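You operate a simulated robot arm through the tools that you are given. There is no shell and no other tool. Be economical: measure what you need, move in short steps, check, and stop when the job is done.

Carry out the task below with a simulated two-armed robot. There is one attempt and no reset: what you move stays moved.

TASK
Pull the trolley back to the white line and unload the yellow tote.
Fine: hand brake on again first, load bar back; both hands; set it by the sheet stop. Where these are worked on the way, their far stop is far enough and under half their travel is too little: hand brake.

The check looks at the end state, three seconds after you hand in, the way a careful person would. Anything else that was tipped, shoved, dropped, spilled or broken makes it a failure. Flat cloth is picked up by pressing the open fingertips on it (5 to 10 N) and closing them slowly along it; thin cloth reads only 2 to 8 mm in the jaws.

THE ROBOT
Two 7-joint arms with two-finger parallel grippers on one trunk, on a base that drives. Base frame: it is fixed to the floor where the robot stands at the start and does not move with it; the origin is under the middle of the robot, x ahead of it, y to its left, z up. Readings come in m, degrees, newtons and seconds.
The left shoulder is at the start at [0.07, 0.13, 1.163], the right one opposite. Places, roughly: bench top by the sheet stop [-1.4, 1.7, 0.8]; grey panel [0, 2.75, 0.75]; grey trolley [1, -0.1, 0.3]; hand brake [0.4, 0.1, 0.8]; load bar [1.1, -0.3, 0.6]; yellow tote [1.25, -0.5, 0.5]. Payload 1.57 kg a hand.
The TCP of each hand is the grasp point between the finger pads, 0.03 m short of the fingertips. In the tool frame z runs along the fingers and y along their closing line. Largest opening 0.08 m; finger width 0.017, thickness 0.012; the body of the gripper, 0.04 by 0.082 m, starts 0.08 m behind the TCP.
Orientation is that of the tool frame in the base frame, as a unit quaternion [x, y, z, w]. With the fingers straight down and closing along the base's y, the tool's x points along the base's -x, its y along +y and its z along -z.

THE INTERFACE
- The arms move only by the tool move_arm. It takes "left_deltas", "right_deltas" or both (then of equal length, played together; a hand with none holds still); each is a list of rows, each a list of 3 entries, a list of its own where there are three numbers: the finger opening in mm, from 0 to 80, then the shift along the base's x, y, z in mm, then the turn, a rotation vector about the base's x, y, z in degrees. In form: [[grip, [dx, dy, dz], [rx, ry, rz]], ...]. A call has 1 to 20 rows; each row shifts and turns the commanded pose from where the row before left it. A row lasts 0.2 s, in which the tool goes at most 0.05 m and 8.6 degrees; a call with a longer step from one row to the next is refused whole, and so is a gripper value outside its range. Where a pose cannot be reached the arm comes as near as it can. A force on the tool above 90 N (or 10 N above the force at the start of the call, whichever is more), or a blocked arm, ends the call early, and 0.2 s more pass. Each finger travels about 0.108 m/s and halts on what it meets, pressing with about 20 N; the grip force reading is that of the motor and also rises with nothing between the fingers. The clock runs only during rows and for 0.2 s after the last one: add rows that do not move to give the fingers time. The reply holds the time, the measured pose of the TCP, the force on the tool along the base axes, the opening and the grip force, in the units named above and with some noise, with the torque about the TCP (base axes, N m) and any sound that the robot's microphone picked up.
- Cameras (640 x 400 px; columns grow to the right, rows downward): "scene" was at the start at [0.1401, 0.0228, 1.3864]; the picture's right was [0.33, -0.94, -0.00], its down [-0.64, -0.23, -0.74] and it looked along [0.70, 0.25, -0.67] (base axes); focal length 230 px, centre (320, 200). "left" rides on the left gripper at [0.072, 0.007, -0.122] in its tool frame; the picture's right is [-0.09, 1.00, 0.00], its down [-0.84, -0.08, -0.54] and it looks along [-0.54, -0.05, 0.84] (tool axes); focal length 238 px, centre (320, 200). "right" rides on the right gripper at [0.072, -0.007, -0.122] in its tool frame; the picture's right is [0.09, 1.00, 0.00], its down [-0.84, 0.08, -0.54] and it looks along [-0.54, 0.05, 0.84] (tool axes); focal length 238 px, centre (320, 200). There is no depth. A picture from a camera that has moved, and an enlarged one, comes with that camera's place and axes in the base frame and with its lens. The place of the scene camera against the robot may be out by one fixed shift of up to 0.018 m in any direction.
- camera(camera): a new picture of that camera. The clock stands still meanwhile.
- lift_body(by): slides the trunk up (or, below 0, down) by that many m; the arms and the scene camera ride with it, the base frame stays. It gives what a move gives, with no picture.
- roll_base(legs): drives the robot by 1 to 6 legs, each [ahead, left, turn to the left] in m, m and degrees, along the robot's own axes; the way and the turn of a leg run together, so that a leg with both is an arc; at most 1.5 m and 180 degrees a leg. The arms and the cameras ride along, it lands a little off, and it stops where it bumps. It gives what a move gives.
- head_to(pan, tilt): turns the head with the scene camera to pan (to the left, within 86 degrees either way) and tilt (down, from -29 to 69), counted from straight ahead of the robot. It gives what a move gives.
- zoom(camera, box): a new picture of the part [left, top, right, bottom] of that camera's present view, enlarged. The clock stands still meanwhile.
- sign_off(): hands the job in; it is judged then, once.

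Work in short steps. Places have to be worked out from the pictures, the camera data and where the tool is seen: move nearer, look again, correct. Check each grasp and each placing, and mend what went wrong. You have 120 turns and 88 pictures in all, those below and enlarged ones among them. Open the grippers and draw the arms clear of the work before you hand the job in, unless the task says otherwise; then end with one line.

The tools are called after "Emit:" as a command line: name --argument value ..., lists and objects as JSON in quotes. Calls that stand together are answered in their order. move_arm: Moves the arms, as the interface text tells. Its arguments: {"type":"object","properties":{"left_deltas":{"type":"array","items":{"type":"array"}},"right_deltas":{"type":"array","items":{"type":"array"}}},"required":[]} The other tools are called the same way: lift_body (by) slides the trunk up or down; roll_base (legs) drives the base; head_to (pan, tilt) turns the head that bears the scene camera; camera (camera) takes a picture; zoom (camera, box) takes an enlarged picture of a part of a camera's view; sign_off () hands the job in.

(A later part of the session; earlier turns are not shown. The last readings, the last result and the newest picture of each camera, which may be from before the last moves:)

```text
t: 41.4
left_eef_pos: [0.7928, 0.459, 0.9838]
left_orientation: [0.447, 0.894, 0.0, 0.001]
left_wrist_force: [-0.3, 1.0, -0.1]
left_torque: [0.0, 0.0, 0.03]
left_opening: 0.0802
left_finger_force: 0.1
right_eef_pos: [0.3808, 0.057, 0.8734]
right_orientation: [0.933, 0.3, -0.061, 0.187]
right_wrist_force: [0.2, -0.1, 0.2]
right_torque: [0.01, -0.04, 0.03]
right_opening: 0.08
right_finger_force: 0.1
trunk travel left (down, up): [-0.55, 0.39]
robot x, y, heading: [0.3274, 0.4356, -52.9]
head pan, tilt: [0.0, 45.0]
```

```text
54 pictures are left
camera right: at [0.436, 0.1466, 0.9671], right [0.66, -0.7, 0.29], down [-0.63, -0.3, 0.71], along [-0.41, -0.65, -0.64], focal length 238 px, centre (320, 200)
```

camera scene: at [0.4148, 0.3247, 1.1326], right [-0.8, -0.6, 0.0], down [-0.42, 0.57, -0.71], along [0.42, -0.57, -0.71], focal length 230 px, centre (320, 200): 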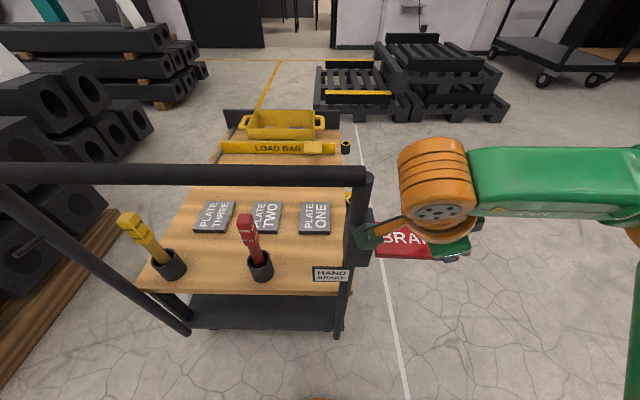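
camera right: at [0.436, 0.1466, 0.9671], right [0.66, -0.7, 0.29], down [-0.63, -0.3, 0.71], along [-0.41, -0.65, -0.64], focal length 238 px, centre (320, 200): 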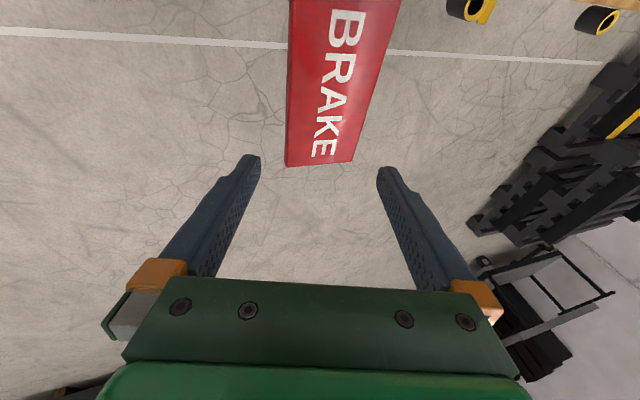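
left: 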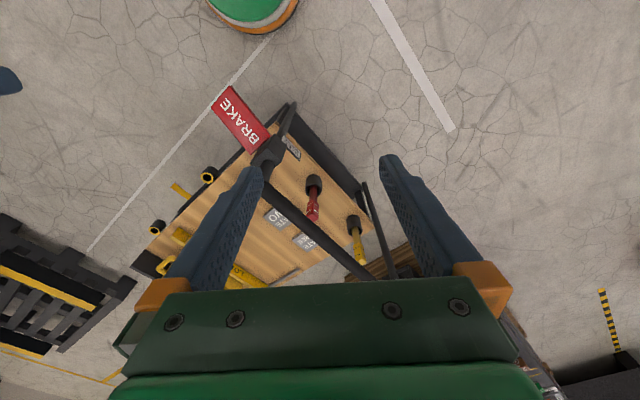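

It is centred. I go in 55 mm along the tool and close.

Emit:
move_arm --right_deltas '[[80, [4, -4, -17], [0, 0, 0]], [80, [4, -5, -17], [0, 0, 0]], [80, [2, -6, -17], [0, 0, 0]], [60, [0, 0, 0], [0, 0, 0]], [45, [0, 0, 0], [0, 0, 0]], [40, [0, 0, 0], [0, 0, 0]], [40, [0, 0, 0], [0, 0, 0]]]'

Emit:
move_arm --right_deltas '[[40, [0, 0, 7], [0, 0, 0]]]'

Emit:
move_arm --right_deltas '[[40, [1, 1, 7], [-2, 3, 0]]]'

Emit:
move_arm --right_deltas '[[40, [1, 1, 7], [-2, 3, 0]]]'

Emit:
camera --camera "scene"

```text
t: 43.0
left_eef_pos: [0.7896, 0.4627, 0.9849]
left_orientation: [0.448, 0.894, -0.002, 0.002]
left_wrist_force: [0.4, -0.2, -0.5]
left_torque: [-0.01, 0.01, 0.01]
left_opening: 0.08
left_finger_force: 0.2
right_eef_pos: [0.3894, 0.0436, 0.8226]
right_orientation: [0.933, 0.3, -0.061, 0.189]
right_wrist_force: [-9.0, 13.1, -3.8]
right_torque: [0.32, 0.49, 0.0]
right_opening: 0.054
right_finger_force: 7.8
trunk travel left (down, up): [-0.55, 0.39]
robot x, y, heading: [0.3219, 0.4329, -53.6]
head pan, tilt: [0.0, 45.0]
```

```text
t: 43.4
left_eef_pos: [0.7905, 0.4631, 0.9854]
left_orientation: [0.447, 0.894, -0.001, 0.003]
left_wrist_force: [0.5, -0.5, 0.2]
left_torque: [-0.02, 0.0, 0.01]
left_opening: 0.08
left_finger_force: 0.0
right_eef_pos: [0.3889, 0.0442, 0.83]
right_orientation: [0.933, 0.301, -0.062, 0.19]
right_wrist_force: [-10.1, 12.2, -3.7]
right_torque: [0.33, 0.47, -0.01]
right_opening: 0.0542
right_finger_force: 8.6
trunk travel left (down, up): [-0.55, 0.39]
robot x, y, heading: [0.3249, 0.4349, -53.3]
head pan, tilt: [0.0, 45.0]
```

```text
t: 43.8
left_eef_pos: [0.7919, 0.4635, 0.9852]
left_orientation: [0.446, 0.895, -0.002, 0.002]
left_wrist_force: [0.7, 0.1, 0.4]
left_torque: [0.01, 0.02, 0.0]
left_opening: 0.0801
left_finger_force: 0.0
right_eef_pos: [0.3907, 0.0469, 0.8389]
right_orientation: [0.928, 0.303, -0.089, 0.198]
right_wrist_force: [-6.9, 15.0, -2.7]
right_torque: [0.43, 0.33, -0.07]
right_opening: 0.0537
right_finger_force: 8.4
trunk travel left (down, up): [-0.55, 0.39]
robot x, y, heading: [0.3224, 0.4336, -53.0]
head pan, tilt: [0.0, 45.0]
```

```text
t: 44.2
left_eef_pos: [0.7907, 0.4644, 0.9845]
left_orientation: [0.446, 0.895, -0.002, 0.002]
left_wrist_force: [0.8, -0.3, -0.3]
left_torque: [0.01, -0.01, -0.01]
left_opening: 0.0801
left_finger_force: 0.0
right_eef_pos: [0.3921, 0.0476, 0.8455]
right_orientation: [0.921, 0.307, -0.12, 0.206]
right_wrist_force: [-4.8, 14.9, -2.6]
right_torque: [0.55, 0.2, -0.1]
right_opening: 0.0533
right_finger_force: 7.4
trunk travel left (down, up): [-0.55, 0.39]
robot x, y, heading: [0.327, 0.4329, -53.3]
head pan, tilt: [0.0, 45.0]
```

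```text
53 pictures are left
camera scene: at [0.4127, 0.3296, 1.1333], right [-0.8, -0.6, 0.0], down [-0.42, 0.56, -0.71], along [0.43, -0.57, -0.7], focal length 230 px, centre (320, 200)
```

scene: 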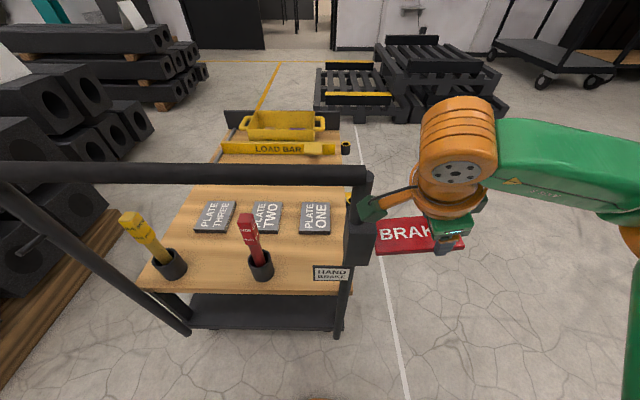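

The paddle now points slightly upward with little resistance. I keep lifting.

Emit:
move_arm --right_deltas '[[38, [2, 1, 7], [-2, 3, 0]], [38, [2, 1, 7], [-2, 3, 0]]]'

Emit:
move_arm --right_deltas '[[36, [2, 1, 7], [-2, 3, 0]], [36, [2, 2, 7], [-2, 3, 0]]]'

Emit:
move_arm --right_deltas '[[36, [3, 2, 7], [-2, 3, 0]], [36, [3, 2, 7], [-2, 3, 0]]]'

Emit:
camera --camera "scene"

```text
t: 44.8
left_eef_pos: [0.7912, 0.4644, 0.9841]
left_orientation: [0.447, 0.895, -0.002, 0.003]
left_wrist_force: [0.2, 0.2, -0.4]
left_torque: [-0.02, -0.01, 0.0]
left_opening: 0.08
left_finger_force: 0.0
right_eef_pos: [0.3971, 0.0508, 0.8587]
right_orientation: [0.906, 0.313, -0.18, 0.223]
right_wrist_force: [-5.6, 16.9, -2.1]
right_torque: [0.58, 0.2, -0.29]
right_opening: 0.0526
right_finger_force: 7.3
trunk travel left (down, up): [-0.55, 0.39]
robot x, y, heading: [0.3225, 0.4362, -53.0]
head pan, tilt: [0.0, 45.0]
```

```text
t: 45.4
left_eef_pos: [0.7949, 0.4568, 0.9832]
left_orientation: [0.446, 0.895, 0.0, -0.001]
left_wrist_force: [0.3, -0.2, -0.3]
left_torque: [0.03, 0.02, 0.03]
left_opening: 0.0801
left_finger_force: 0.0
right_eef_pos: [0.4026, 0.0473, 0.8702]
right_orientation: [0.887, 0.318, -0.238, 0.236]
right_wrist_force: [0.9, 0.4, 0.0]
right_torque: [0.05, 0.01, -0.03]
right_opening: 0.0361
right_finger_force: 0.1
trunk travel left (down, up): [-0.55, 0.39]
robot x, y, heading: [0.3268, 0.4339, -53.2]
head pan, tilt: [0.0, 45.0]
```

```text
t: 46.0
left_eef_pos: [0.7929, 0.4597, 0.9841]
left_orientation: [0.446, 0.895, -0.001, 0.001]
left_wrist_force: [0.1, 0.6, 0.5]
left_torque: [0.01, -0.01, -0.03]
left_opening: 0.08
left_finger_force: 0.0
right_eef_pos: [0.4069, 0.053, 0.8856]
right_orientation: [0.864, 0.321, -0.295, 0.25]
right_wrist_force: [-1.2, 0.4, -0.5]
right_torque: [-0.01, -0.05, 0.01]
right_opening: 0.0358
right_finger_force: 0.1
trunk travel left (down, up): [-0.55, 0.39]
robot x, y, heading: [0.3236, 0.4348, -53.4]
head pan, tilt: [0.0, 45.0]
```

```text
52 pictures are left
camera scene: at [0.4146, 0.3249, 1.1327], right [-0.8, -0.6, 0.0], down [-0.42, 0.57, -0.71], along [0.42, -0.57, -0.71], focal length 230 px, centre (320, 200)
```

scene: 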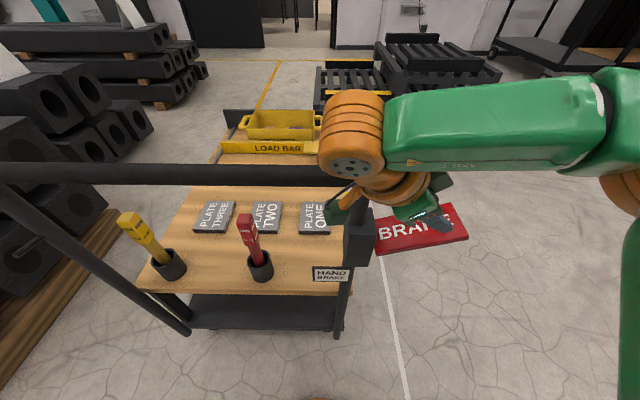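

The paddle is at about +12 degrees after slipping again. Rechecking the numbers, it is not tilted fore and aft, so my hand tilt was wrong. I raise the hand, set it upright again with some roll, and check the alignment.

Emit:
move_arm --right_deltas '[[80, [-8, 0, 35], [0, 0, 0]], [80, [-8, 0, 30], [4.6, -6.1, 0]], [80, [-8, 0, 0], [4.6, -6.1, 0]], [80, [-4, 0, 0], [4.6, -6.1, 0]], [80, [0, 0, 0], [5.3, 4, 0]], [80, [0, 0, 0], [5.3, 4, 0]], [80, [0, 0, 0], [5.3, 4, 0]]]'

Emit:
camera --camera "right"

Emit:
camera --camera "scene"

```text
t: 47.6
left_eef_pos: [0.7929, 0.4591, 0.9839]
left_orientation: [0.447, 0.895, -0.001, -0.001]
left_wrist_force: [-0.1, -0.1, -1.1]
left_torque: [-0.02, 0.01, -0.02]
left_opening: 0.0798
left_finger_force: 0.1
right_eef_pos: [0.3799, 0.0523, 0.9498]
right_orientation: [0.925, 0.342, -0.165, 0.028]
right_wrist_force: [0.5, -0.4, 0.0]
right_torque: [0.02, 0.03, -0.02]
right_opening: 0.0801
right_finger_force: 0.1
trunk travel left (down, up): [-0.55, 0.39]
robot x, y, heading: [0.324, 0.4331, -53.4]
head pan, tilt: [0.0, 45.0]
```

```text
51 pictures are left
camera right: at [0.4611, 0.1224, 1.0425], right [0.7, -0.7, -0.09], down [-0.39, -0.49, 0.78], along [-0.59, -0.51, -0.62], focal length 238 px, centre (320, 200)
```

right: 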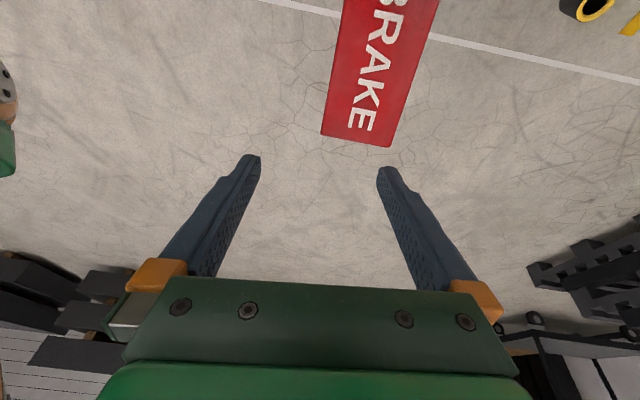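

```text
50 pictures are left
camera scene: at [0.4148, 0.3249, 1.1326], right [-0.8, -0.6, 0.0], down [-0.42, 0.57, -0.71], along [0.42, -0.57, -0.71], focal length 230 px, centre (320, 200)
```

scene: 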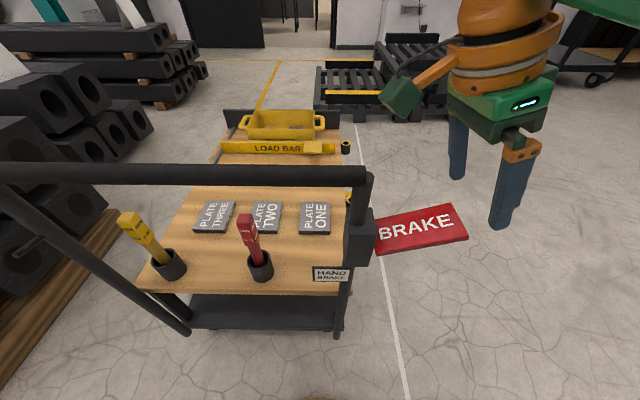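

The paddle is about 15 degrees up. I make the hand vertical to keep its camera clear of the post, shift 24 mm ahead and go down onto it, this time closing with full force.

Emit:
move_arm --right_deltas '[[80, [4, -12, 0], [3.8, -5.1, 0]], [80, [4, -12, 0], [3.8, -5.1, 0]], [80, [0, 0, 0], [3.8, -5.1, 0]], [80, [0, 0, -20], [0, 0, 0]], [80, [0, 0, 0], [0, 0, 0]]]'

Emit:
camera --camera "right"

```text
t: 48.8
left_eef_pos: [0.7932, 0.4605, 0.9843]
left_orientation: [0.447, 0.895, 0.0, 0.001]
left_wrist_force: [0.2, 0.5, 1.1]
left_torque: [-0.02, -0.01, -0.03]
left_opening: 0.0802
left_finger_force: 0.1
right_eef_pos: [0.3879, 0.0291, 0.9304]
right_orientation: [0.937, 0.349, -0.005, -0.018]
right_wrist_force: [-0.1, -0.4, 0.3]
right_torque: [0.04, 0.02, 0.02]
right_opening: 0.0798
right_finger_force: 0.1
trunk travel left (down, up): [-0.55, 0.39]
robot x, y, heading: [0.3214, 0.4317, -53.4]
head pan, tilt: [0.0, 45.0]
```

```text
49 pictures are left
camera right: at [0.4397, 0.0773, 1.0523], right [0.72, -0.69, -0.04], down [-0.57, -0.62, 0.54], along [-0.39, -0.37, -0.84], focal length 238 px, centre (320, 200)
```

right: 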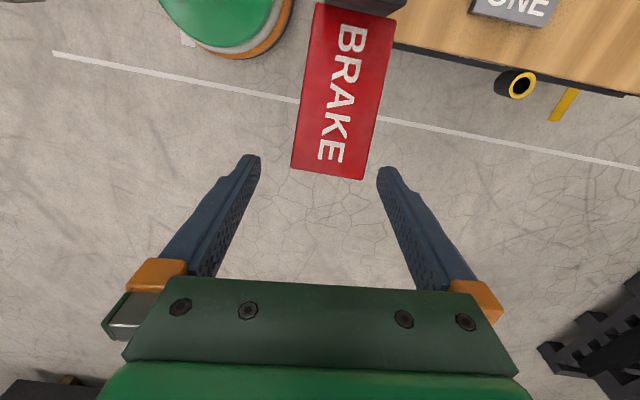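

It is centred. I fix the small yaw, go down 68 mm, and close fully.

Emit:
move_arm --right_deltas '[[80, [2, -2, -22], [0, 0, -4]], [80, [2, 0, -23], [0, 0, 0]], [80, [1, 0, -23], [0, 0, 0]], [50, [0, 0, 0], [0, 0, 0]], [20, [0, 0, 0], [0, 0, 0]], [0, [0, 0, 0], [0, 0, 0]], [0, [0, 0, 0], [0, 0, 0]]]'

Emit:
move_arm --right_deltas '[[0, [1, 1, 8], [0, 0, 0]], [0, [1, 1, 8], [0, 0, 0]]]'

Emit:
move_arm --right_deltas '[[0, [2, 2, 8], [0, 0, 0]], [0, [3, 2, 8], [0, 0, 0]]]'

Emit:
camera --camera "scene"

```text
t: 50.4
left_eef_pos: [0.7932, 0.4593, 0.9841]
left_orientation: [0.447, 0.894, -0.001, 0.001]
left_wrist_force: [0.2, 0.8, 0.7]
left_torque: [0.02, -0.01, 0.04]
left_opening: 0.0802
left_finger_force: 0.1
right_eef_pos: [0.3909, 0.0261, 0.8611]
right_orientation: [0.949, 0.316, -0.004, -0.019]
right_wrist_force: [0.0, -0.5, -0.4]
right_torque: [-0.03, 0.0, 0.0]
right_opening: 0.0001
right_finger_force: 20.0
trunk travel left (down, up): [-0.55, 0.39]
robot x, y, heading: [0.3236, 0.4363, -53.2]
head pan, tilt: [0.0, 45.0]
```

```text
t: 51.0
left_eef_pos: [0.7935, 0.4605, 0.9833]
left_orientation: [0.447, 0.895, 0.0, 0.001]
left_wrist_force: [-0.1, 0.0, -0.3]
left_torque: [0.03, 0.02, 0.0]
left_opening: 0.0798
left_finger_force: 0.1
right_eef_pos: [0.3934, 0.0291, 0.8782]
right_orientation: [0.949, 0.315, -0.005, -0.018]
right_wrist_force: [-0.2, 0.4, -0.5]
right_torque: [-0.02, 0.01, -0.02]
right_opening: 0.0
right_finger_force: 19.9
trunk travel left (down, up): [-0.55, 0.39]
robot x, y, heading: [0.3248, 0.4346, -53.3]
head pan, tilt: [0.0, 45.0]
```

```text
t: 51.6
left_eef_pos: [0.793, 0.4606, 0.9836]
left_orientation: [0.447, 0.895, 0.0, 0.001]
left_wrist_force: [-0.6, -0.1, 0.8]
left_torque: [0.0, 0.0, -0.03]
left_opening: 0.0798
left_finger_force: 0.0
right_eef_pos: [0.399, 0.0334, 0.894]
right_orientation: [0.948, 0.317, -0.005, -0.018]
right_wrist_force: [-0.2, -0.3, 0.2]
right_torque: [-0.02, 0.0, -0.03]
right_opening: 0.0003
right_finger_force: 19.8
trunk travel left (down, up): [-0.55, 0.39]
robot x, y, heading: [0.3225, 0.4379, -53.2]
head pan, tilt: [0.0, 45.0]
```

```text
48 pictures are left
camera scene: at [0.4143, 0.3249, 1.1327], right [-0.8, -0.6, 0.0], down [-0.42, 0.57, -0.71], along [0.42, -0.57, -0.71], focal length 230 px, centre (320, 200)
```

scene: 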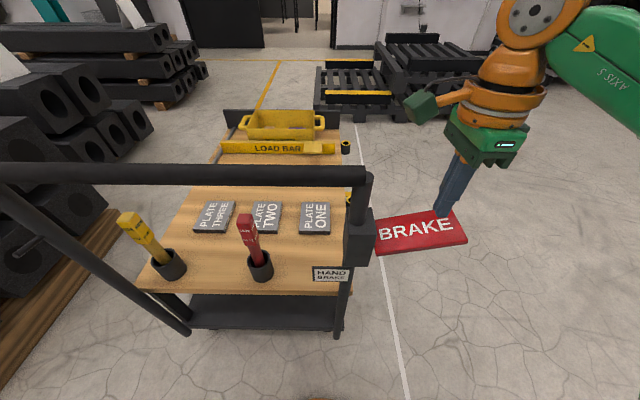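

I closed above the paddle, which is lower than I thought. I reopen, go 28 mm deeper than before, and close again.

Emit:
move_arm --right_deltas '[[80, [0, 0, 10], [0, 0, 0]], [80, [-3, 3, 0], [0, 0, 0]], [80, [0, 0, 0], [0, 0, 0]], [80, [0, 0, -24], [0, 0, 0]], [80, [0, 0, -24], [0, 0, 0]], [80, [0, 0, -24], [0, 0, 0]], [50, [0, 0, 0], [0, 0, 0]], [20, [0, 0, 0], [0, 0, 0]], [0, [0, 0, 0], [0, 0, 0]], [0, [0, 0, 0], [0, 0, 0]]]'

Emit:
camera --camera "right"

```text
t: 53.8
left_eef_pos: [0.7929, 0.4594, 0.9838]
left_orientation: [0.446, 0.895, -0.001, 0.0]
left_wrist_force: [-0.2, 0.0, -0.3]
left_torque: [0.04, 0.0, 0.04]
left_opening: 0.0801
left_finger_force: 0.1
right_eef_pos: [0.3959, 0.0357, 0.8318]
right_orientation: [0.948, 0.317, -0.006, -0.018]
right_wrist_force: [0.2, -0.8, -0.8]
right_torque: [-0.01, 0.01, 0.03]
right_opening: 0.0001
right_finger_force: 20.1
trunk travel left (down, up): [-0.55, 0.39]
robot x, y, heading: [0.3257, 0.4345, -53.4]
head pan, tilt: [0.0, 45.0]
```

```text
47 pictures are left
camera right: at [0.452, 0.0796, 0.9537], right [0.67, -0.74, -0.04], down [-0.61, -0.58, 0.54], along [-0.42, -0.34, -0.84], focal length 238 px, centre (320, 200)
```

right: 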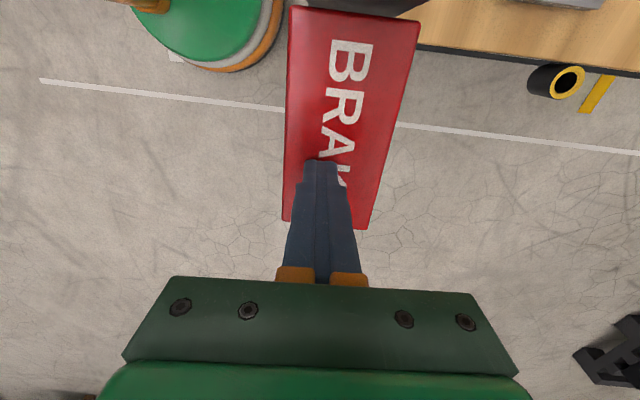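

The fingers are still above the paddle, so its height is nearer 0.78 and my earlier grips only caught it by the fingertips. I open, go down 45 mm, and close with full force.

Emit:
move_arm --right_deltas '[[80, [0, 0, 5], [0, 0, 0]], [80, [0, 0, 0], [0, 0, 0]], [80, [0, 0, 0], [0, 0, 0]], [80, [0, 0, -20], [0, 0, 0]], [80, [0, 0, -15], [0, 0, 0]], [80, [0, 0, -15], [0, 0, 0]], [50, [0, 0, 0], [0, 0, 0]], [20, [0, 0, 0], [0, 0, 0]], [0, [0, 0, 0], [0, 0, 0]], [0, [0, 0, 0], [0, 0, 0]]]'

Emit:
camera --camera "right"

```text
t: 55.4
left_eef_pos: [0.7905, 0.4637, 0.9856]
left_orientation: [0.448, 0.894, -0.004, 0.003]
left_wrist_force: [-0.4, -0.1, -0.6]
left_torque: [-0.05, 0.01, -0.02]
left_opening: 0.0798
left_finger_force: 0.0
right_eef_pos: [0.3988, 0.033, 0.7974]
right_orientation: [0.951, 0.31, 0.006, 0.004]
right_wrist_force: [0.7, -17.9, 49.9]
right_torque: [-1.73, -1.41, -0.32]
right_opening: 0.0643
right_finger_force: 8.3
trunk travel left (down, up): [-0.55, 0.39]
robot x, y, heading: [0.3256, 0.4291, -53.2]
head pan, tilt: [0.0, 45.0]
stopped in row 7 (right hand): the force on the tool passed its limit at 98 N (the readings are from after the stop); the commanded pose is now the measured one
```

```text
46 pictures are left
camera right: at [0.4504, 0.0812, 0.9198], right [0.66, -0.75, 0.01], down [-0.64, -0.55, 0.54], along [-0.4, -0.36, -0.84], focal length 238 px, centre (320, 200)
```

right: 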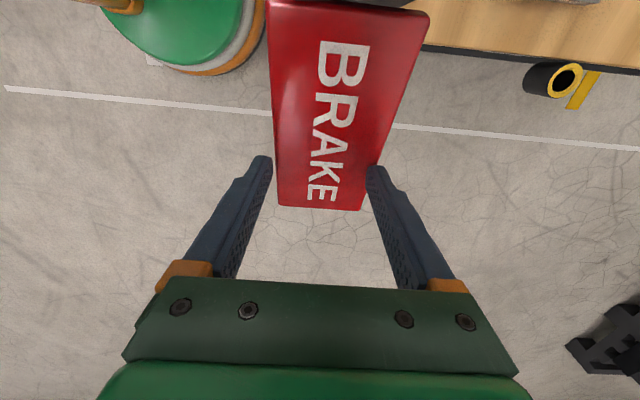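

Emit:
move_arm --right_deltas '[[40, [0, 0, 0], [0, 0, 0]], [0, [0, 0, 0], [0, 0, 0]], [0, [0, 0, 0], [0, 0, 0]]]'

Emit:
camera --camera "scene"

```text
t: 56.2
left_eef_pos: [0.7888, 0.4644, 0.9862]
left_orientation: [0.447, 0.894, -0.003, 0.004]
left_wrist_force: [-0.2, 0.5, -0.8]
left_torque: [-0.01, -0.02, -0.04]
left_opening: 0.0801
left_finger_force: 0.1
right_eef_pos: [0.3948, 0.0369, 0.7972]
right_orientation: [0.95, 0.311, 0.005, 0.001]
right_wrist_force: [-7.9, -17.5, 67.0]
right_torque: [-1.57, -1.29, -0.87]
right_opening: 0.055
right_finger_force: 19.7
trunk travel left (down, up): [-0.55, 0.39]
robot x, y, heading: [0.3244, 0.4341, -53.0]
head pan, tilt: [0.0, 45.0]
```

```text
45 pictures are left
camera scene: at [0.4085, 0.332, 1.134], right [-0.8, -0.6, 0.0], down [-0.42, 0.56, -0.71], along [0.43, -0.57, -0.7], focal length 230 px, centre (320, 200)
```

scene: 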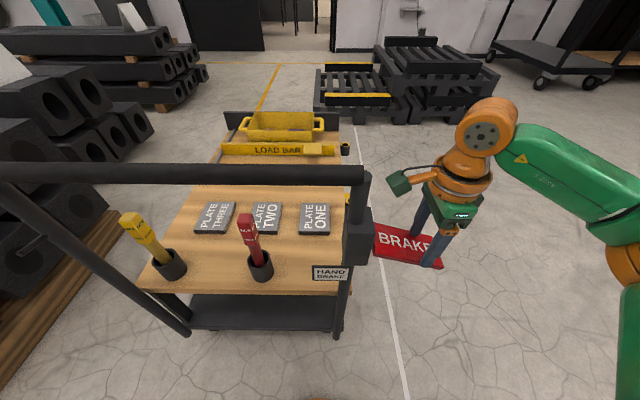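

I pushed it back down to its lower stop. At that stop the paddle is at z≈0.76 and is about 70 mm wide, so the hand must go deeper and be well centred. I raise, open and look.

Emit:
move_arm --right_deltas '[[60, [0, 0, 10], [0, 0, 0]], [80, [0, 0, 10], [0, 0, 0]], [80, [0, 0, 0], [0, 0, 0]]]'

Emit:
camera --camera "right"

```text
t: 57.0
left_eef_pos: [0.7926, 0.4595, 0.984]
left_orientation: [0.447, 0.894, -0.001, 0.001]
left_wrist_force: [0.7, 0.6, 0.2]
left_torque: [0.0, 0.01, 0.01]
left_opening: 0.0799
left_finger_force: 0.1
right_eef_pos: [0.3977, 0.0327, 0.811]
right_orientation: [0.95, 0.313, 0.001, -0.007]
right_wrist_force: [-0.2, 0.5, 0.3]
right_torque: [0.0, -0.01, 0.01]
right_opening: 0.0799
right_finger_force: 0.1
trunk travel left (down, up): [-0.55, 0.39]
robot x, y, heading: [0.3284, 0.4339, -53.2]
head pan, tilt: [0.0, 45.0]
```

```text
44 pictures are left
camera right: at [0.4525, 0.0781, 0.9334], right [0.67, -0.75, -0.01], down [-0.63, -0.57, 0.53], along [-0.41, -0.35, -0.84], focal length 238 px, centre (320, 200)
```

right: 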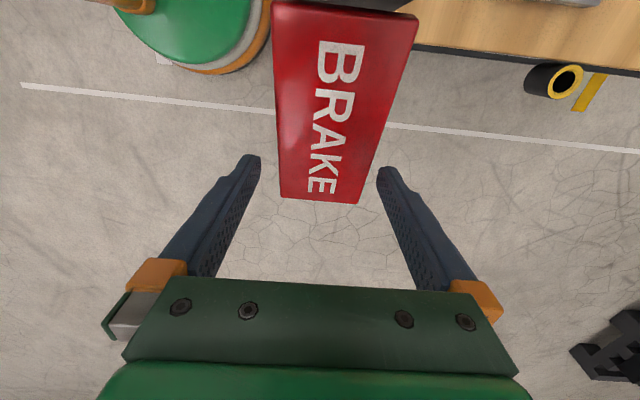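

The paddle is centred and its outer end is at about z 0.756. I lower 55 mm in steps so the fingers straddle it fully, then close.

Emit:
move_arm --right_deltas '[[80, [1, -2, -15], [0, 0, 0]], [80, [0, 0, -15], [0, 0, 0]], [80, [0, 0, -10], [0, 0, 0]], [80, [0, 0, 0], [0, 0, 0]]]'

Emit:
camera --camera "right"

```text
t: 58.0
left_eef_pos: [0.7924, 0.4588, 0.9833]
left_orientation: [0.447, 0.895, 0.0, 0.001]
left_wrist_force: [0.2, 0.3, -0.3]
left_torque: [0.03, 0.01, 0.02]
left_opening: 0.0797
left_finger_force: 0.2
right_eef_pos: [0.4, 0.0299, 0.772]
right_orientation: [0.95, 0.313, 0.002, -0.008]
right_wrist_force: [0.8, -0.6, 0.1]
right_torque: [0.02, 0.0, -0.01]
right_opening: 0.08
right_finger_force: 0.0
trunk travel left (down, up): [-0.55, 0.39]
robot x, y, heading: [0.326, 0.4368, -53.0]
head pan, tilt: [0.0, 45.0]
```

```text
43 pictures are left
camera right: at [0.4536, 0.0756, 0.8937], right [0.67, -0.75, -0.01], down [-0.63, -0.57, 0.53], along [-0.41, -0.35, -0.84], focal length 238 px, centre (320, 200)
```

right: 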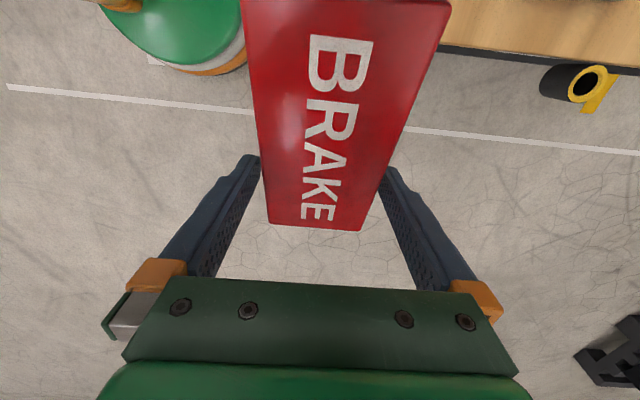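

The fingers now straddle the paddle without contact. I lower 12 mm more and close.

Emit:
move_arm --right_deltas '[[80, [0, 0, -12], [0, 0, 0]], [50, [0, 0, 0], [0, 0, 0]], [20, [0, 0, 0], [0, 0, 0]], [0, [0, 0, 0], [0, 0, 0]]]'

Emit:
move_arm --right_deltas '[[0, [-1, 0, 9], [0, 0, 0]], [0, [-1, 0, 9], [0, 0, 0]], [0, [-1, 0, 9], [0, 0, 0]]]'

Emit:
move_arm --right_deltas '[[0, [0, 0, 9], [0, 0, 0]], [0, [1, 0, 9], [0, 0, 0]], [0, [1, 0, 9], [0, 0, 0]]]'

Emit:
camera --camera "scene"

```text
t: 59.0
left_eef_pos: [0.7938, 0.4591, 0.9838]
left_orientation: [0.447, 0.895, 0.0, 0.0]
left_wrist_force: [-0.7, -0.4, -0.2]
left_torque: [-0.01, 0.02, 0.0]
left_opening: 0.08
left_finger_force: 0.0
right_eef_pos: [0.3996, 0.0294, 0.7616]
right_orientation: [0.95, 0.312, 0.002, -0.006]
right_wrist_force: [2.0, -5.8, 10.3]
right_torque: [0.31, -0.46, -0.61]
right_opening: 0.072
right_finger_force: 44.4
trunk travel left (down, up): [-0.55, 0.39]
robot x, y, heading: [0.3261, 0.4317, -53.2]
head pan, tilt: [0.0, 45.0]
```

```text
t: 59.8
left_eef_pos: [0.7939, 0.4562, 0.9841]
left_orientation: [0.447, 0.895, 0.001, 0.0]
left_wrist_force: [-0.4, -0.4, -0.2]
left_torque: [-0.03, 0.0, 0.0]
left_opening: 0.0801
left_finger_force: 0.1
right_eef_pos: [0.3975, 0.0276, 0.785]
right_orientation: [0.95, 0.311, 0.002, -0.009]
right_wrist_force: [0.1, -4.5, -14.6]
right_torque: [-0.97, 0.89, -1.0]
right_opening: 0.071
right_finger_force: 45.0
trunk travel left (down, up): [-0.55, 0.39]
robot x, y, heading: [0.3253, 0.435, -53.3]
head pan, tilt: [0.0, 45.0]
```

```text
t: 60.6
left_eef_pos: [0.7926, 0.4568, 0.9843]
left_orientation: [0.447, 0.894, 0.0, 0.0]
left_wrist_force: [0.0, -0.4, -0.2]
left_torque: [-0.03, 0.0, 0.01]
left_opening: 0.0802
left_finger_force: 0.0
right_eef_pos: [0.3977, 0.0291, 0.8127]
right_orientation: [0.95, 0.313, 0.001, -0.008]
right_wrist_force: [-4.2, -2.6, -14.3]
right_torque: [-1.13, 0.77, -1.0]
right_opening: 0.0714
right_finger_force: 45.6
trunk travel left (down, up): [-0.55, 0.39]
robot x, y, heading: [0.3227, 0.4354, -53.0]
head pan, tilt: [0.0, 45.0]
```

```text
42 pictures are left
camera scene: at [0.4136, 0.3211, 1.1323], right [-0.8, -0.6, 0.0], down [-0.42, 0.57, -0.71], along [0.42, -0.56, -0.71], focal length 230 px, centre (320, 200)
```

scene: 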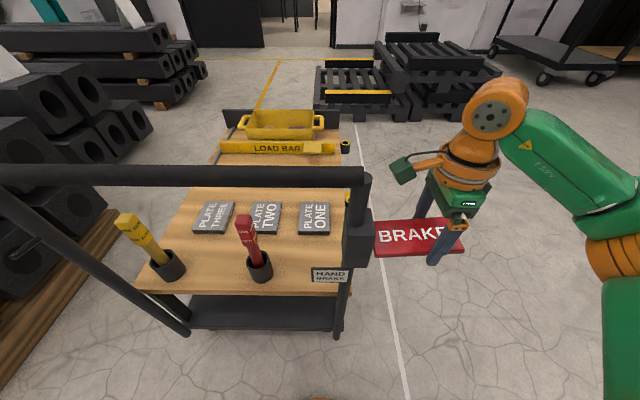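

The grip is solid now at 45 N, with a steady 14 N of lever friction. I go on lifting until the force jumps at the stop.

Emit:
move_arm --right_deltas '[[0, [1, 1, 9], [0, 0, 0]], [0, [2, 1, 9], [0, 0, 0]], [0, [2, 2, 9], [0, 0, 0]]]'

Emit:
move_arm --right_deltas '[[0, [3, 2, 9], [0, 0, 0]], [0, [3, 2, 9], [0, 0, 0]]]'

Emit:
camera --camera "scene"

```text
t: 61.4
left_eef_pos: [0.7945, 0.4565, 0.9829]
left_orientation: [0.447, 0.894, 0.001, 0.0]
left_wrist_force: [0.0, -0.5, -0.2]
left_torque: [0.01, -0.04, 0.02]
left_opening: 0.08
left_finger_force: 0.0
right_eef_pos: [0.4036, 0.0325, 0.8399]
right_orientation: [0.95, 0.312, 0.002, -0.008]
right_wrist_force: [-1.7, -4.5, -12.2]
right_torque: [-1.48, 0.67, -1.03]
right_opening: 0.0711
right_finger_force: 45.1
trunk travel left (down, up): [-0.55, 0.39]
robot x, y, heading: [0.3249, 0.4329, -53.2]
head pan, tilt: [0.0, 45.0]
```

```text
t: 62.0
left_eef_pos: [0.7926, 0.4531, 0.9847]
left_orientation: [0.447, 0.895, 0.003, 0.0]
left_wrist_force: [-0.5, -0.1, 0.3]
left_torque: [0.01, -0.02, 0.0]
left_opening: 0.08
left_finger_force: 0.1
right_eef_pos: [0.4075, 0.0329, 0.8557]
right_orientation: [0.95, 0.312, 0.003, -0.01]
right_wrist_force: [-8.9, -0.8, -32.0]
right_torque: [-0.44, -0.02, -0.75]
right_opening: 0.0715
right_finger_force: 44.7
trunk travel left (down, up): [-0.55, 0.39]
robot x, y, heading: [0.3198, 0.433, -53.3]
head pan, tilt: [0.0, 45.0]
```

```text
41 pictures are left
camera scene: at [0.4123, 0.3179, 1.1319], right [-0.8, -0.6, -0.01], down [-0.42, 0.57, -0.7], along [0.42, -0.56, -0.71], focal length 230 px, centre (320, 200)
```

scene: 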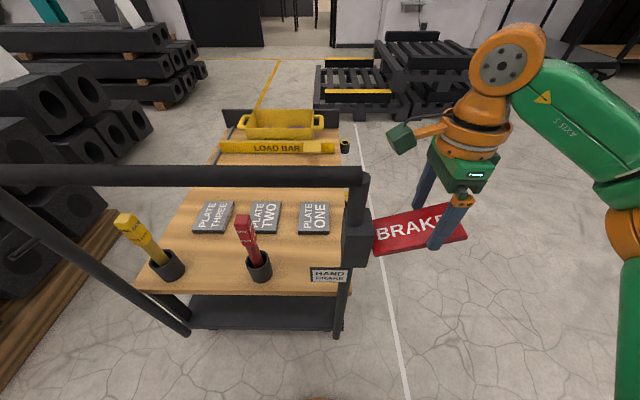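

Emit:
move_arm --right_deltas '[[0, [1, 1, 6], [0, 0, 0]]]'

```text
t: 62.4
left_eef_pos: [0.7924, 0.4548, 0.9847]
left_orientation: [0.447, 0.895, 0.002, 0.0]
left_wrist_force: [-0.9, -0.9, -0.1]
left_torque: [0.02, 0.02, -0.03]
left_opening: 0.08
left_finger_force: 0.1
right_eef_pos: [0.4092, 0.0345, 0.8618]
right_orientation: [0.95, 0.313, 0.003, -0.01]
right_wrist_force: [-7.8, -0.5, -30.6]
right_torque: [-0.13, 0.08, -0.39]
right_opening: 0.0709
right_finger_force: 45.1
trunk travel left (down, up): [-0.55, 0.39]
robot x, y, heading: [0.3228, 0.4359, -53.1]
head pan, tilt: [0.0, 45.0]
```

The force stays at about 31 N while the pads slip, so the lever is at its upper stop and the brake is off. I open, lift clear, and look at the handle.

Emit:
move_arm --right_deltas '[[60, [0, 0, 0], [0, 0, 0]], [80, [0, 0, 0], [0, 0, 0]], [80, [0, 0, 30], [0, 0, 0]], [80, [0, 0, 30], [0, 0, 0]], [80, [0, 0, 30], [0, 0, 0]], [80, [-10, 5, 30], [0, 0, 0]]]'

Emit:
camera --camera "scene"

```text
t: 63.8
left_eef_pos: [0.7932, 0.4606, 0.9837]
left_orientation: [0.447, 0.895, -0.002, 0.001]
left_wrist_force: [-0.6, 1.2, -0.3]
left_torque: [-0.03, -0.04, 0.02]
left_opening: 0.0801
left_finger_force: 0.1
right_eef_pos: [0.3998, 0.0465, 0.9862]
right_orientation: [0.949, 0.314, 0.002, -0.004]
right_wrist_force: [0.4, 0.1, 0.5]
right_torque: [0.02, -0.01, -0.02]
right_opening: 0.0801
right_finger_force: 0.0
trunk travel left (down, up): [-0.55, 0.39]
robot x, y, heading: [0.3244, 0.4374, -53.0]
head pan, tilt: [0.0, 45.0]
```

```text
40 pictures are left
camera scene: at [0.414, 0.3259, 1.1328], right [-0.8, -0.6, 0.0], down [-0.42, 0.57, -0.71], along [0.42, -0.57, -0.71], focal length 230 px, centre (320, 200)
```

scene: 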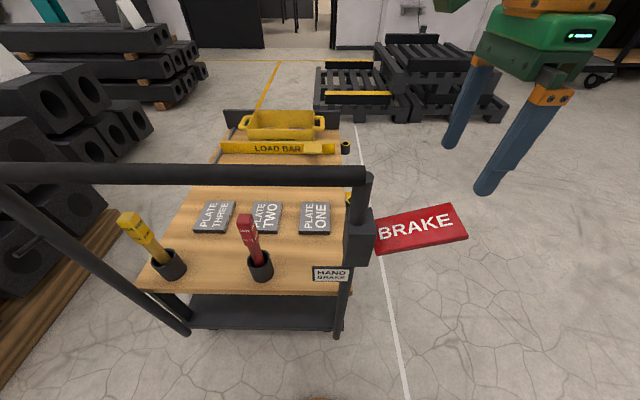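

Brake released. I back the hands off, turn the left hand to match (closing fore and aft), then roll left so the handle is centred.

Emit:
move_arm --right_deltas '[[80, [-18, 24, 10], [0, 0, 0]], [80, [-18, 24, 10], [0, 0, 0]], [80, [-18, 24, 10], [0, 0, 0]], [80, [-9, 12, 0], [0, 0, 0]], [80, [0, 0, 0], [0, 0, 0]], [80, [0, 0, 0], [0, 0, 0]], [80, [0, 0, 0], [0, 0, 0]], [80, [0, 0, 0], [0, 0, 0]], [80, [0, 0, 0], [0, 0, 0]], [80, [0, 0, 0], [0, 0, 0]], [80, [0, 0, 0], [0, 0, 0]]]' --left_deltas '[[80, [-8, -6, 3], [0, 0, 8.2]], [80, [-8, -6, 3], [0, 0, 8.2]], [80, [-8, -6, 3], [0, 0, 8.2]], [80, [-8, -6, 3], [0, 0, 8.2]], [80, [-8, -6, 3], [0, 0, 8.2]], [80, [-8, -6, 3], [0, 0, 8.2]], [80, [-8, -6, 3], [0, 0, 8.2]], [80, [-8, -6, 0], [0, 0, 8.2]], [80, [-8, -6, 0], [0, 0, 8.2]], [80, [-8, -6, 0], [0, 0, 8.2]], [80, [-8, -6, 0], [0, 0, 8]]]'

Emit:
roll_base --legs '[[0, 0.21, 0]]'

Emit:
camera --camera "scene"

```text
t: 66.2
left_eef_pos: [0.7017, 0.3917, 0.9912]
left_orientation: [-0.318, 0.948, 0.0, 0.001]
left_wrist_force: [1.3, 0.9, -0.1]
left_torque: [-0.01, -0.04, 0.0]
left_opening: 0.0798
left_finger_force: 0.0
left hand out of reach, approached as far as the arm can: row 3, 5, 7
right_eef_pos: [0.3457, 0.1154, 0.998]
right_orientation: [0.95, 0.312, 0.001, -0.007]
right_wrist_force: [-0.6, 0.4, -0.3]
right_torque: [-0.01, -0.03, -0.05]
right_opening: 0.0801
right_finger_force: 0.2
right hand out of reach, approached as far as the arm can: row 3, 4
trunk travel left (down, up): [-0.55, 0.39]
robot x, y, heading: [0.3231, 0.4367, -53.4]
head pan, tilt: [0.0, 45.0]
```

```text
t: 67.8
left_eef_pos: [0.8715, 0.5177, 0.9903]
left_orientation: [-0.316, 0.949, 0.0, 0.001]
left_wrist_force: [-0.6, -0.7, 0.9]
left_torque: [-0.01, 0.02, -0.02]
left_opening: 0.08
left_finger_force: 0.0
right_eef_pos: [0.5138, 0.2416, 0.998]
right_orientation: [0.95, 0.312, 0.001, -0.005]
right_wrist_force: [-0.4, 0.4, 0.1]
right_torque: [0.01, 0.02, 0.0]
right_opening: 0.0801
right_finger_force: 0.0
trunk travel left (down, up): [-0.55, 0.39]
robot x, y, heading: [0.4941, 0.5593, -53.3]
head pan, tilt: [0.0, 45.0]
```

```text
39 pictures are left
camera scene: at [0.5817, 0.4496, 1.1327], right [-0.8, -0.6, 0.0], down [-0.42, 0.57, -0.71], along [0.42, -0.57, -0.71], focal length 230 px, centre (320, 200)
```

scene: 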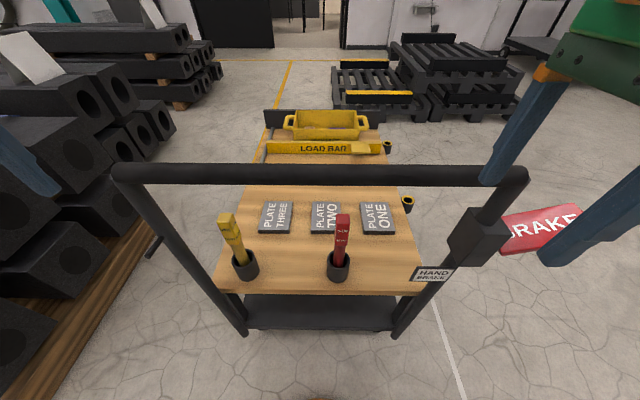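

Emit:
camera --camera "right"

Emit:
camera --camera "left"

```text
38 pictures are left
camera right: at [0.5675, 0.2867, 1.1214], right [0.66, -0.75, -0.01], down [-0.63, -0.57, 0.53], along [-0.41, -0.35, -0.85], focal length 238 px, centre (320, 200)
```

right: 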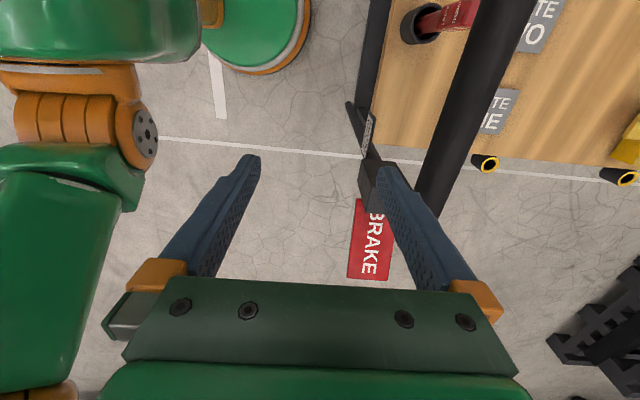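

```text
37 pictures are left
camera left: at [0.8093, 0.4785, 1.1143], right [-0.52, 0.85, 0.0], down [0.71, 0.44, 0.54], along [0.46, 0.28, -0.84], focal length 238 px, centre (320, 200)
```

left: 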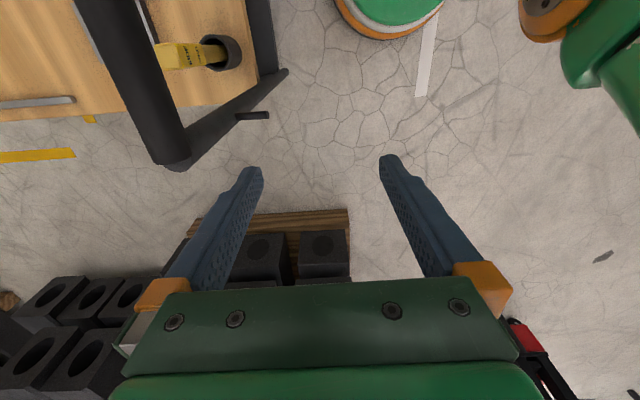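

Both hand cameras put the bar at about f 0.375, z 0.93, running from l -0.21 to +0.27. I move both hands ahead above it.

Emit:
move_arm --right_deltas '[[80, [10, -7, 10], [0, 0, 0]], [80, [19, -16, 5], [0, 0, 0]], [80, [18, -16, 0], [0, 0, 0]], [80, [18, -16, 0], [0, 0, 0]], [80, [18, -16, 0], [0, 0, 0]]]' --left_deltas '[[80, [-1, -18, 10], [0, 0, 0]], [80, [1, -30, 5], [0, 0, 0]], [80, [2, -30, 0], [0, 0, 0]], [80, [2, -30, 0], [0, 0, 0]], [80, [2, -30, 0], [0, 0, 0]]]'

Emit:
camera --camera "right"

Emit:
camera --camera "left"

```text
t: 69.0
left_eef_pos: [0.8703, 0.4305, 0.9721]
left_orientation: [-0.332, 0.943, -0.019, 0.009]
left_wrist_force: [16.1, 32.0, 65.2]
left_torque: [-1.53, -2.16, 1.62]
left_opening: 0.0684
left_finger_force: 0.0
left hand out of reach, approached as far as the arm can: row 1, 2, 3, 4, 5
right_eef_pos: [0.5927, 0.2134, 0.9999]
right_orientation: [0.948, 0.317, 0.004, 0.0]
right_wrist_force: [0.4, -1.1, 0.0]
right_torque: [0.09, 0.02, -0.01]
right_opening: 0.08
right_finger_force: 0.1
right hand out of reach, approached as far as the arm can: row 2, 3, 4, 5
trunk travel left (down, up): [-0.55, 0.39]
robot x, y, heading: [0.4946, 0.56, -52.7]
head pan, tilt: [0.0, 45.0]
stopped in row 5 (left hand): the force on the tool passed its limit at 100 N (the readings are from after the stop); the commanded pose is now the measured one
```

```text
36 pictures are left
camera right: at [0.6449, 0.2617, 1.1223], right [0.67, -0.74, 0.0], down [-0.63, -0.57, 0.54], along [-0.39, -0.36, -0.84], focal length 238 px, centre (320, 200)
```

right: 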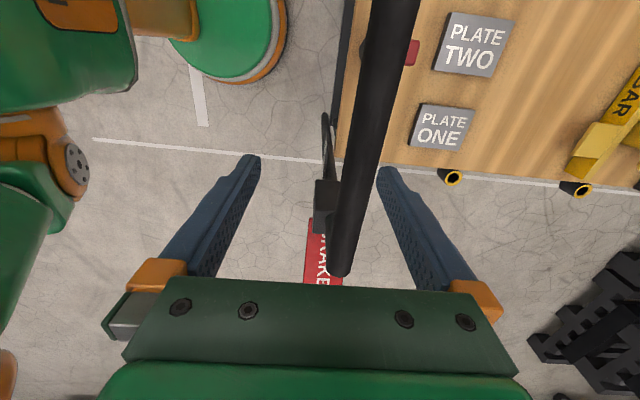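

```text
35 pictures are left
camera left: at [0.8064, 0.3932, 1.0948], right [-0.55, 0.83, -0.04], down [0.68, 0.48, 0.55], along [0.48, 0.27, -0.83], focal length 238 px, centre (320, 200)
```

left: 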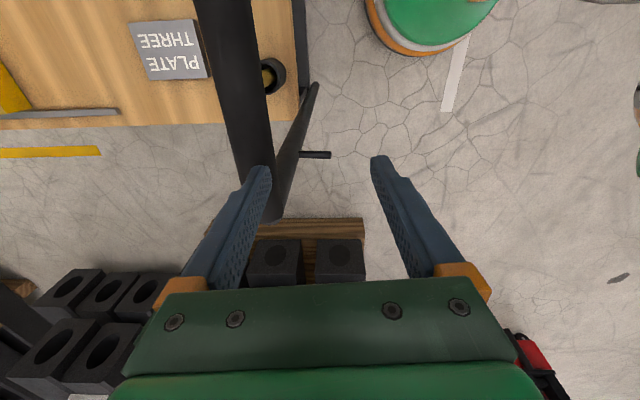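

The left fingertip touched the bar top, since that arm sags when it is high relative to the shoulder. I back it off, raise the trunk 0.12 m for better reach, and re-approach.

Emit:
move_arm --left_deltas '[[80, [-9, 12, 10], [0, 0, 0]], [80, [-9, 12, 5], [0, 0, 0]]]'

Emit:
lift_body --by 0.12

Emit:
move_arm --left_deltas '[[80, [10, -14, -10], [0, 0, 0]], [80, [14, -20, -10], [0, 0, 0]], [80, [14, -20, -10], [0, 0, 0]], [80, [0, -3, -10], [0, 0, 0]]]' --right_deltas '[[80, [0, 0, -15], [0, 0, 0]], [80, [2, -3, -15], [0, 0, 0]], [80, [2, -3, -15], [0, 0, 0]], [80, [0, 0, -15], [0, 0, 0]]]'

Emit:
camera --camera "left"

Emit:
camera --camera "right"

```text
t: 69.6
left_eef_pos: [0.8514, 0.4398, 0.9791]
left_orientation: [-0.321, 0.947, -0.009, 0.006]
left_wrist_force: [0.1, 0.3, -0.3]
left_torque: [-0.04, -0.01, -0.01]
left_opening: 0.0799
left_finger_force: 0.2
right_eef_pos: [0.5926, 0.2023, 0.9935]
right_orientation: [0.949, 0.314, 0.004, -0.005]
right_wrist_force: [-0.4, 0.7, 0.2]
right_torque: [0.0, -0.07, 0.01]
right_opening: 0.08
right_finger_force: 0.1
trunk travel left (down, up): [-0.55, 0.39]
robot x, y, heading: [0.4903, 0.5615, -53.1]
head pan, tilt: [0.0, 45.0]
```

```text
t: 71.1
left_eef_pos: [0.8552, 0.4413, 1.1008]
left_orientation: [-0.324, 0.946, -0.009, 0.005]
left_wrist_force: [-0.1, 0.3, 0.0]
left_torque: [0.0, 0.01, 0.03]
left_opening: 0.0801
left_finger_force: 0.0
right_eef_pos: [0.5954, 0.2033, 1.1143]
right_orientation: [0.949, 0.315, 0.003, -0.005]
right_wrist_force: [0.3, 0.5, 0.0]
right_torque: [0.0, -0.05, 0.01]
right_opening: 0.0802
right_finger_force: 0.0
trunk travel left (down, up): [-0.67, 0.27]
robot x, y, heading: [0.4909, 0.5591, -52.8]
head pan, tilt: [0.0, 45.0]
```

```text
t: 72.1
left_eef_pos: [0.8912, 0.3908, 1.0518]
left_orientation: [-0.324, 0.946, -0.009, 0.005]
left_wrist_force: [-0.1, -0.1, 0.9]
left_torque: [0.01, 0.01, -0.01]
left_opening: 0.0799
left_finger_force: 0.0
left hand out of reach, approached as far as the arm can: row 2, 3
right_eef_pos: [0.5999, 0.1971, 1.0538]
right_orientation: [0.949, 0.315, 0.003, -0.005]
right_wrist_force: [0.0, -0.1, -0.4]
right_torque: [0.01, 0.03, 0.03]
right_opening: 0.0799
right_finger_force: 0.0
trunk travel left (down, up): [-0.67, 0.27]
robot x, y, heading: [0.4952, 0.5599, -52.9]
head pan, tilt: [0.0, 45.0]
```

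```text
34 pictures are left
camera left: at [0.8282, 0.3529, 1.1751], right [-0.54, 0.84, -0.02], down [0.7, 0.46, 0.55], along [0.47, 0.28, -0.84], focal length 238 px, centre (320, 200)
```

left: 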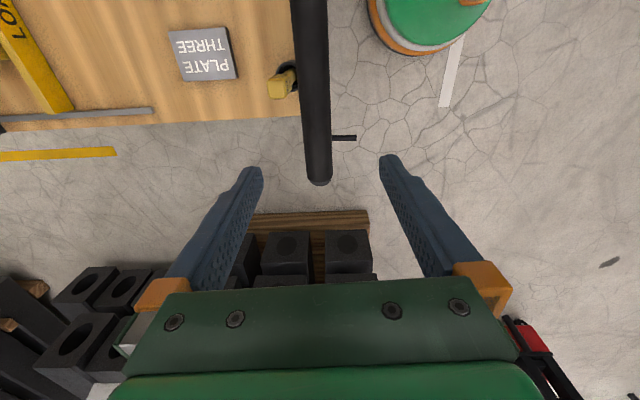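

```text
33 pictures are left
camera right: at [0.653, 0.2429, 1.1768], right [0.67, -0.74, -0.01], down [-0.63, -0.57, 0.53], along [-0.4, -0.35, -0.85], focal length 238 px, centre (320, 200)
```

right: 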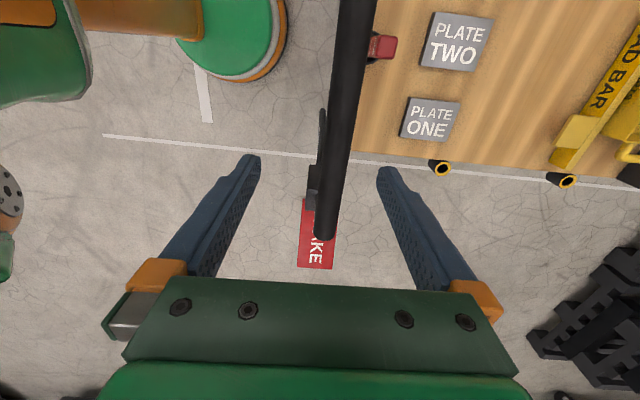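

Both hands are above the bar. I lower both 125 mm to straddle it, shifting the right one 15 mm ahead.

Emit:
move_arm --left_deltas '[[80, [0, 0, -25], [0, 0, 0]], [80, [0, 0, -25], [0, 0, 0]], [80, [0, 0, -25], [0, 0, 0]], [80, [0, 0, -25], [0, 0, 0]], [80, [0, 0, -25], [0, 0, 0]], [80, [0, 0, 0], [0, 0, 0]]]' --right_deltas '[[80, [5, -6, -25], [0, 0, 0]], [80, [4, -6, -25], [0, 0, 0]], [80, [0, 0, -25], [0, 0, 0]], [80, [0, 0, -25], [0, 0, 0]], [80, [0, 0, -25], [0, 0, 0]], [80, [0, 0, 0], [0, 0, 0]]]'

Emit:
move_arm --left_deltas '[[50, [0, 0, 0], [0, 0, 0]], [20, [0, 0, 0], [0, 0, 0]], [0, [0, 0, 0], [0, 0, 0]], [0, [0, 0, 0], [0, 0, 0]]]' --right_deltas '[[50, [0, 0, 0], [0, 0, 0]], [20, [0, 0, 0], [0, 0, 0]], [0, [0, 0, 0], [0, 0, 0]], [0, [0, 0, 0], [0, 0, 0]]]'

Emit:
camera --camera "scene"

```text
t: 73.5
left_eef_pos: [0.8914, 0.3914, 0.9264]
left_orientation: [-0.326, 0.945, -0.01, 0.005]
left_wrist_force: [0.9, -0.7, -0.1]
left_torque: [0.0, 0.01, 0.03]
left_opening: 0.0802
left_finger_force: 0.0
right_eef_pos: [0.6086, 0.1857, 0.9296]
right_orientation: [0.949, 0.315, 0.003, -0.005]
right_wrist_force: [0.7, 0.3, -0.5]
right_torque: [0.04, -0.01, 0.0]
right_opening: 0.0799
right_finger_force: 0.0
trunk travel left (down, up): [-0.67, 0.27]
robot x, y, heading: [0.4933, 0.5586, -52.9]
head pan, tilt: [0.0, 45.0]
```

```text
t: 74.5
left_eef_pos: [0.8916, 0.3892, 0.9264]
left_orientation: [-0.323, 0.946, -0.009, 0.003]
left_wrist_force: [7.0, -11.5, -5.5]
left_torque: [-0.09, 0.12, -0.52]
left_opening: 0.0303
left_finger_force: 39.6
right_eef_pos: [0.6092, 0.1851, 0.9285]
right_orientation: [0.95, 0.313, 0.002, -0.007]
right_wrist_force: [-7.4, 11.4, -3.4]
right_torque: [0.09, -0.42, -0.66]
right_opening: 0.0299
right_finger_force: 39.3
trunk travel left (down, up): [-0.67, 0.27]
robot x, y, heading: [0.4917, 0.561, -53.2]
head pan, tilt: [0.0, 45.0]
```

```text
32 pictures are left
camera scene: at [0.5848, 0.4497, 1.2523], right [-0.8, -0.6, 0.0], down [-0.43, 0.57, -0.71], along [0.42, -0.56, -0.71], focal length 230 px, centre (320, 200)
```

scene: 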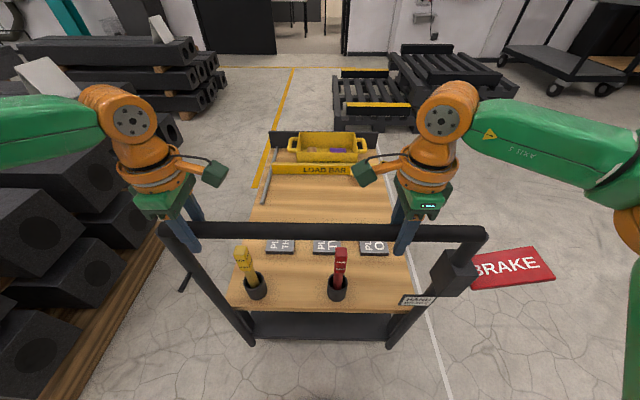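

Both hands hold the 30 mm bar. The white line lies about 0.545 m behind the handle line. I pull back 0.2 m first and check that the trolley follows.

Emit:
roll_base --legs '[[-0.2, 0, 0]]'

Emit:
camera --camera "scene"

```text
t: 76.1
left_eef_pos: [0.7754, 0.5485, 0.9263]
left_orientation: [-0.324, 0.946, -0.009, 0.003]
left_wrist_force: [18.5, -13.6, 7.8]
left_torque: [0.62, -0.5, -0.55]
left_opening: 0.0303
left_finger_force: 39.9
right_eef_pos: [0.4934, 0.3439, 0.9299]
right_orientation: [0.95, 0.314, 0.0, -0.006]
right_wrist_force: [-3.4, 21.8, -19.4]
right_torque: [-0.43, 0.55, -0.42]
right_opening: 0.0296
right_finger_force: 39.2
trunk travel left (down, up): [-0.67, 0.27]
robot x, y, heading: [0.375, 0.722, -53.0]
head pan, tilt: [0.0, 45.0]
```

```text
31 pictures are left
camera scene: at [0.4704, 0.609, 1.2525], right [-0.8, -0.6, 0.0], down [-0.43, 0.56, -0.7], along [0.42, -0.56, -0.71], focal length 230 px, centre (320, 200)
```

scene: 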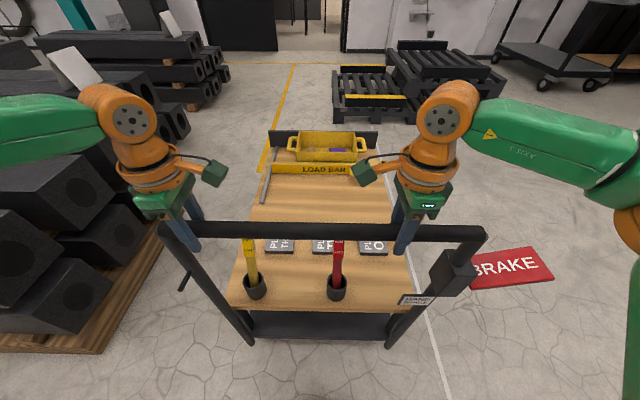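

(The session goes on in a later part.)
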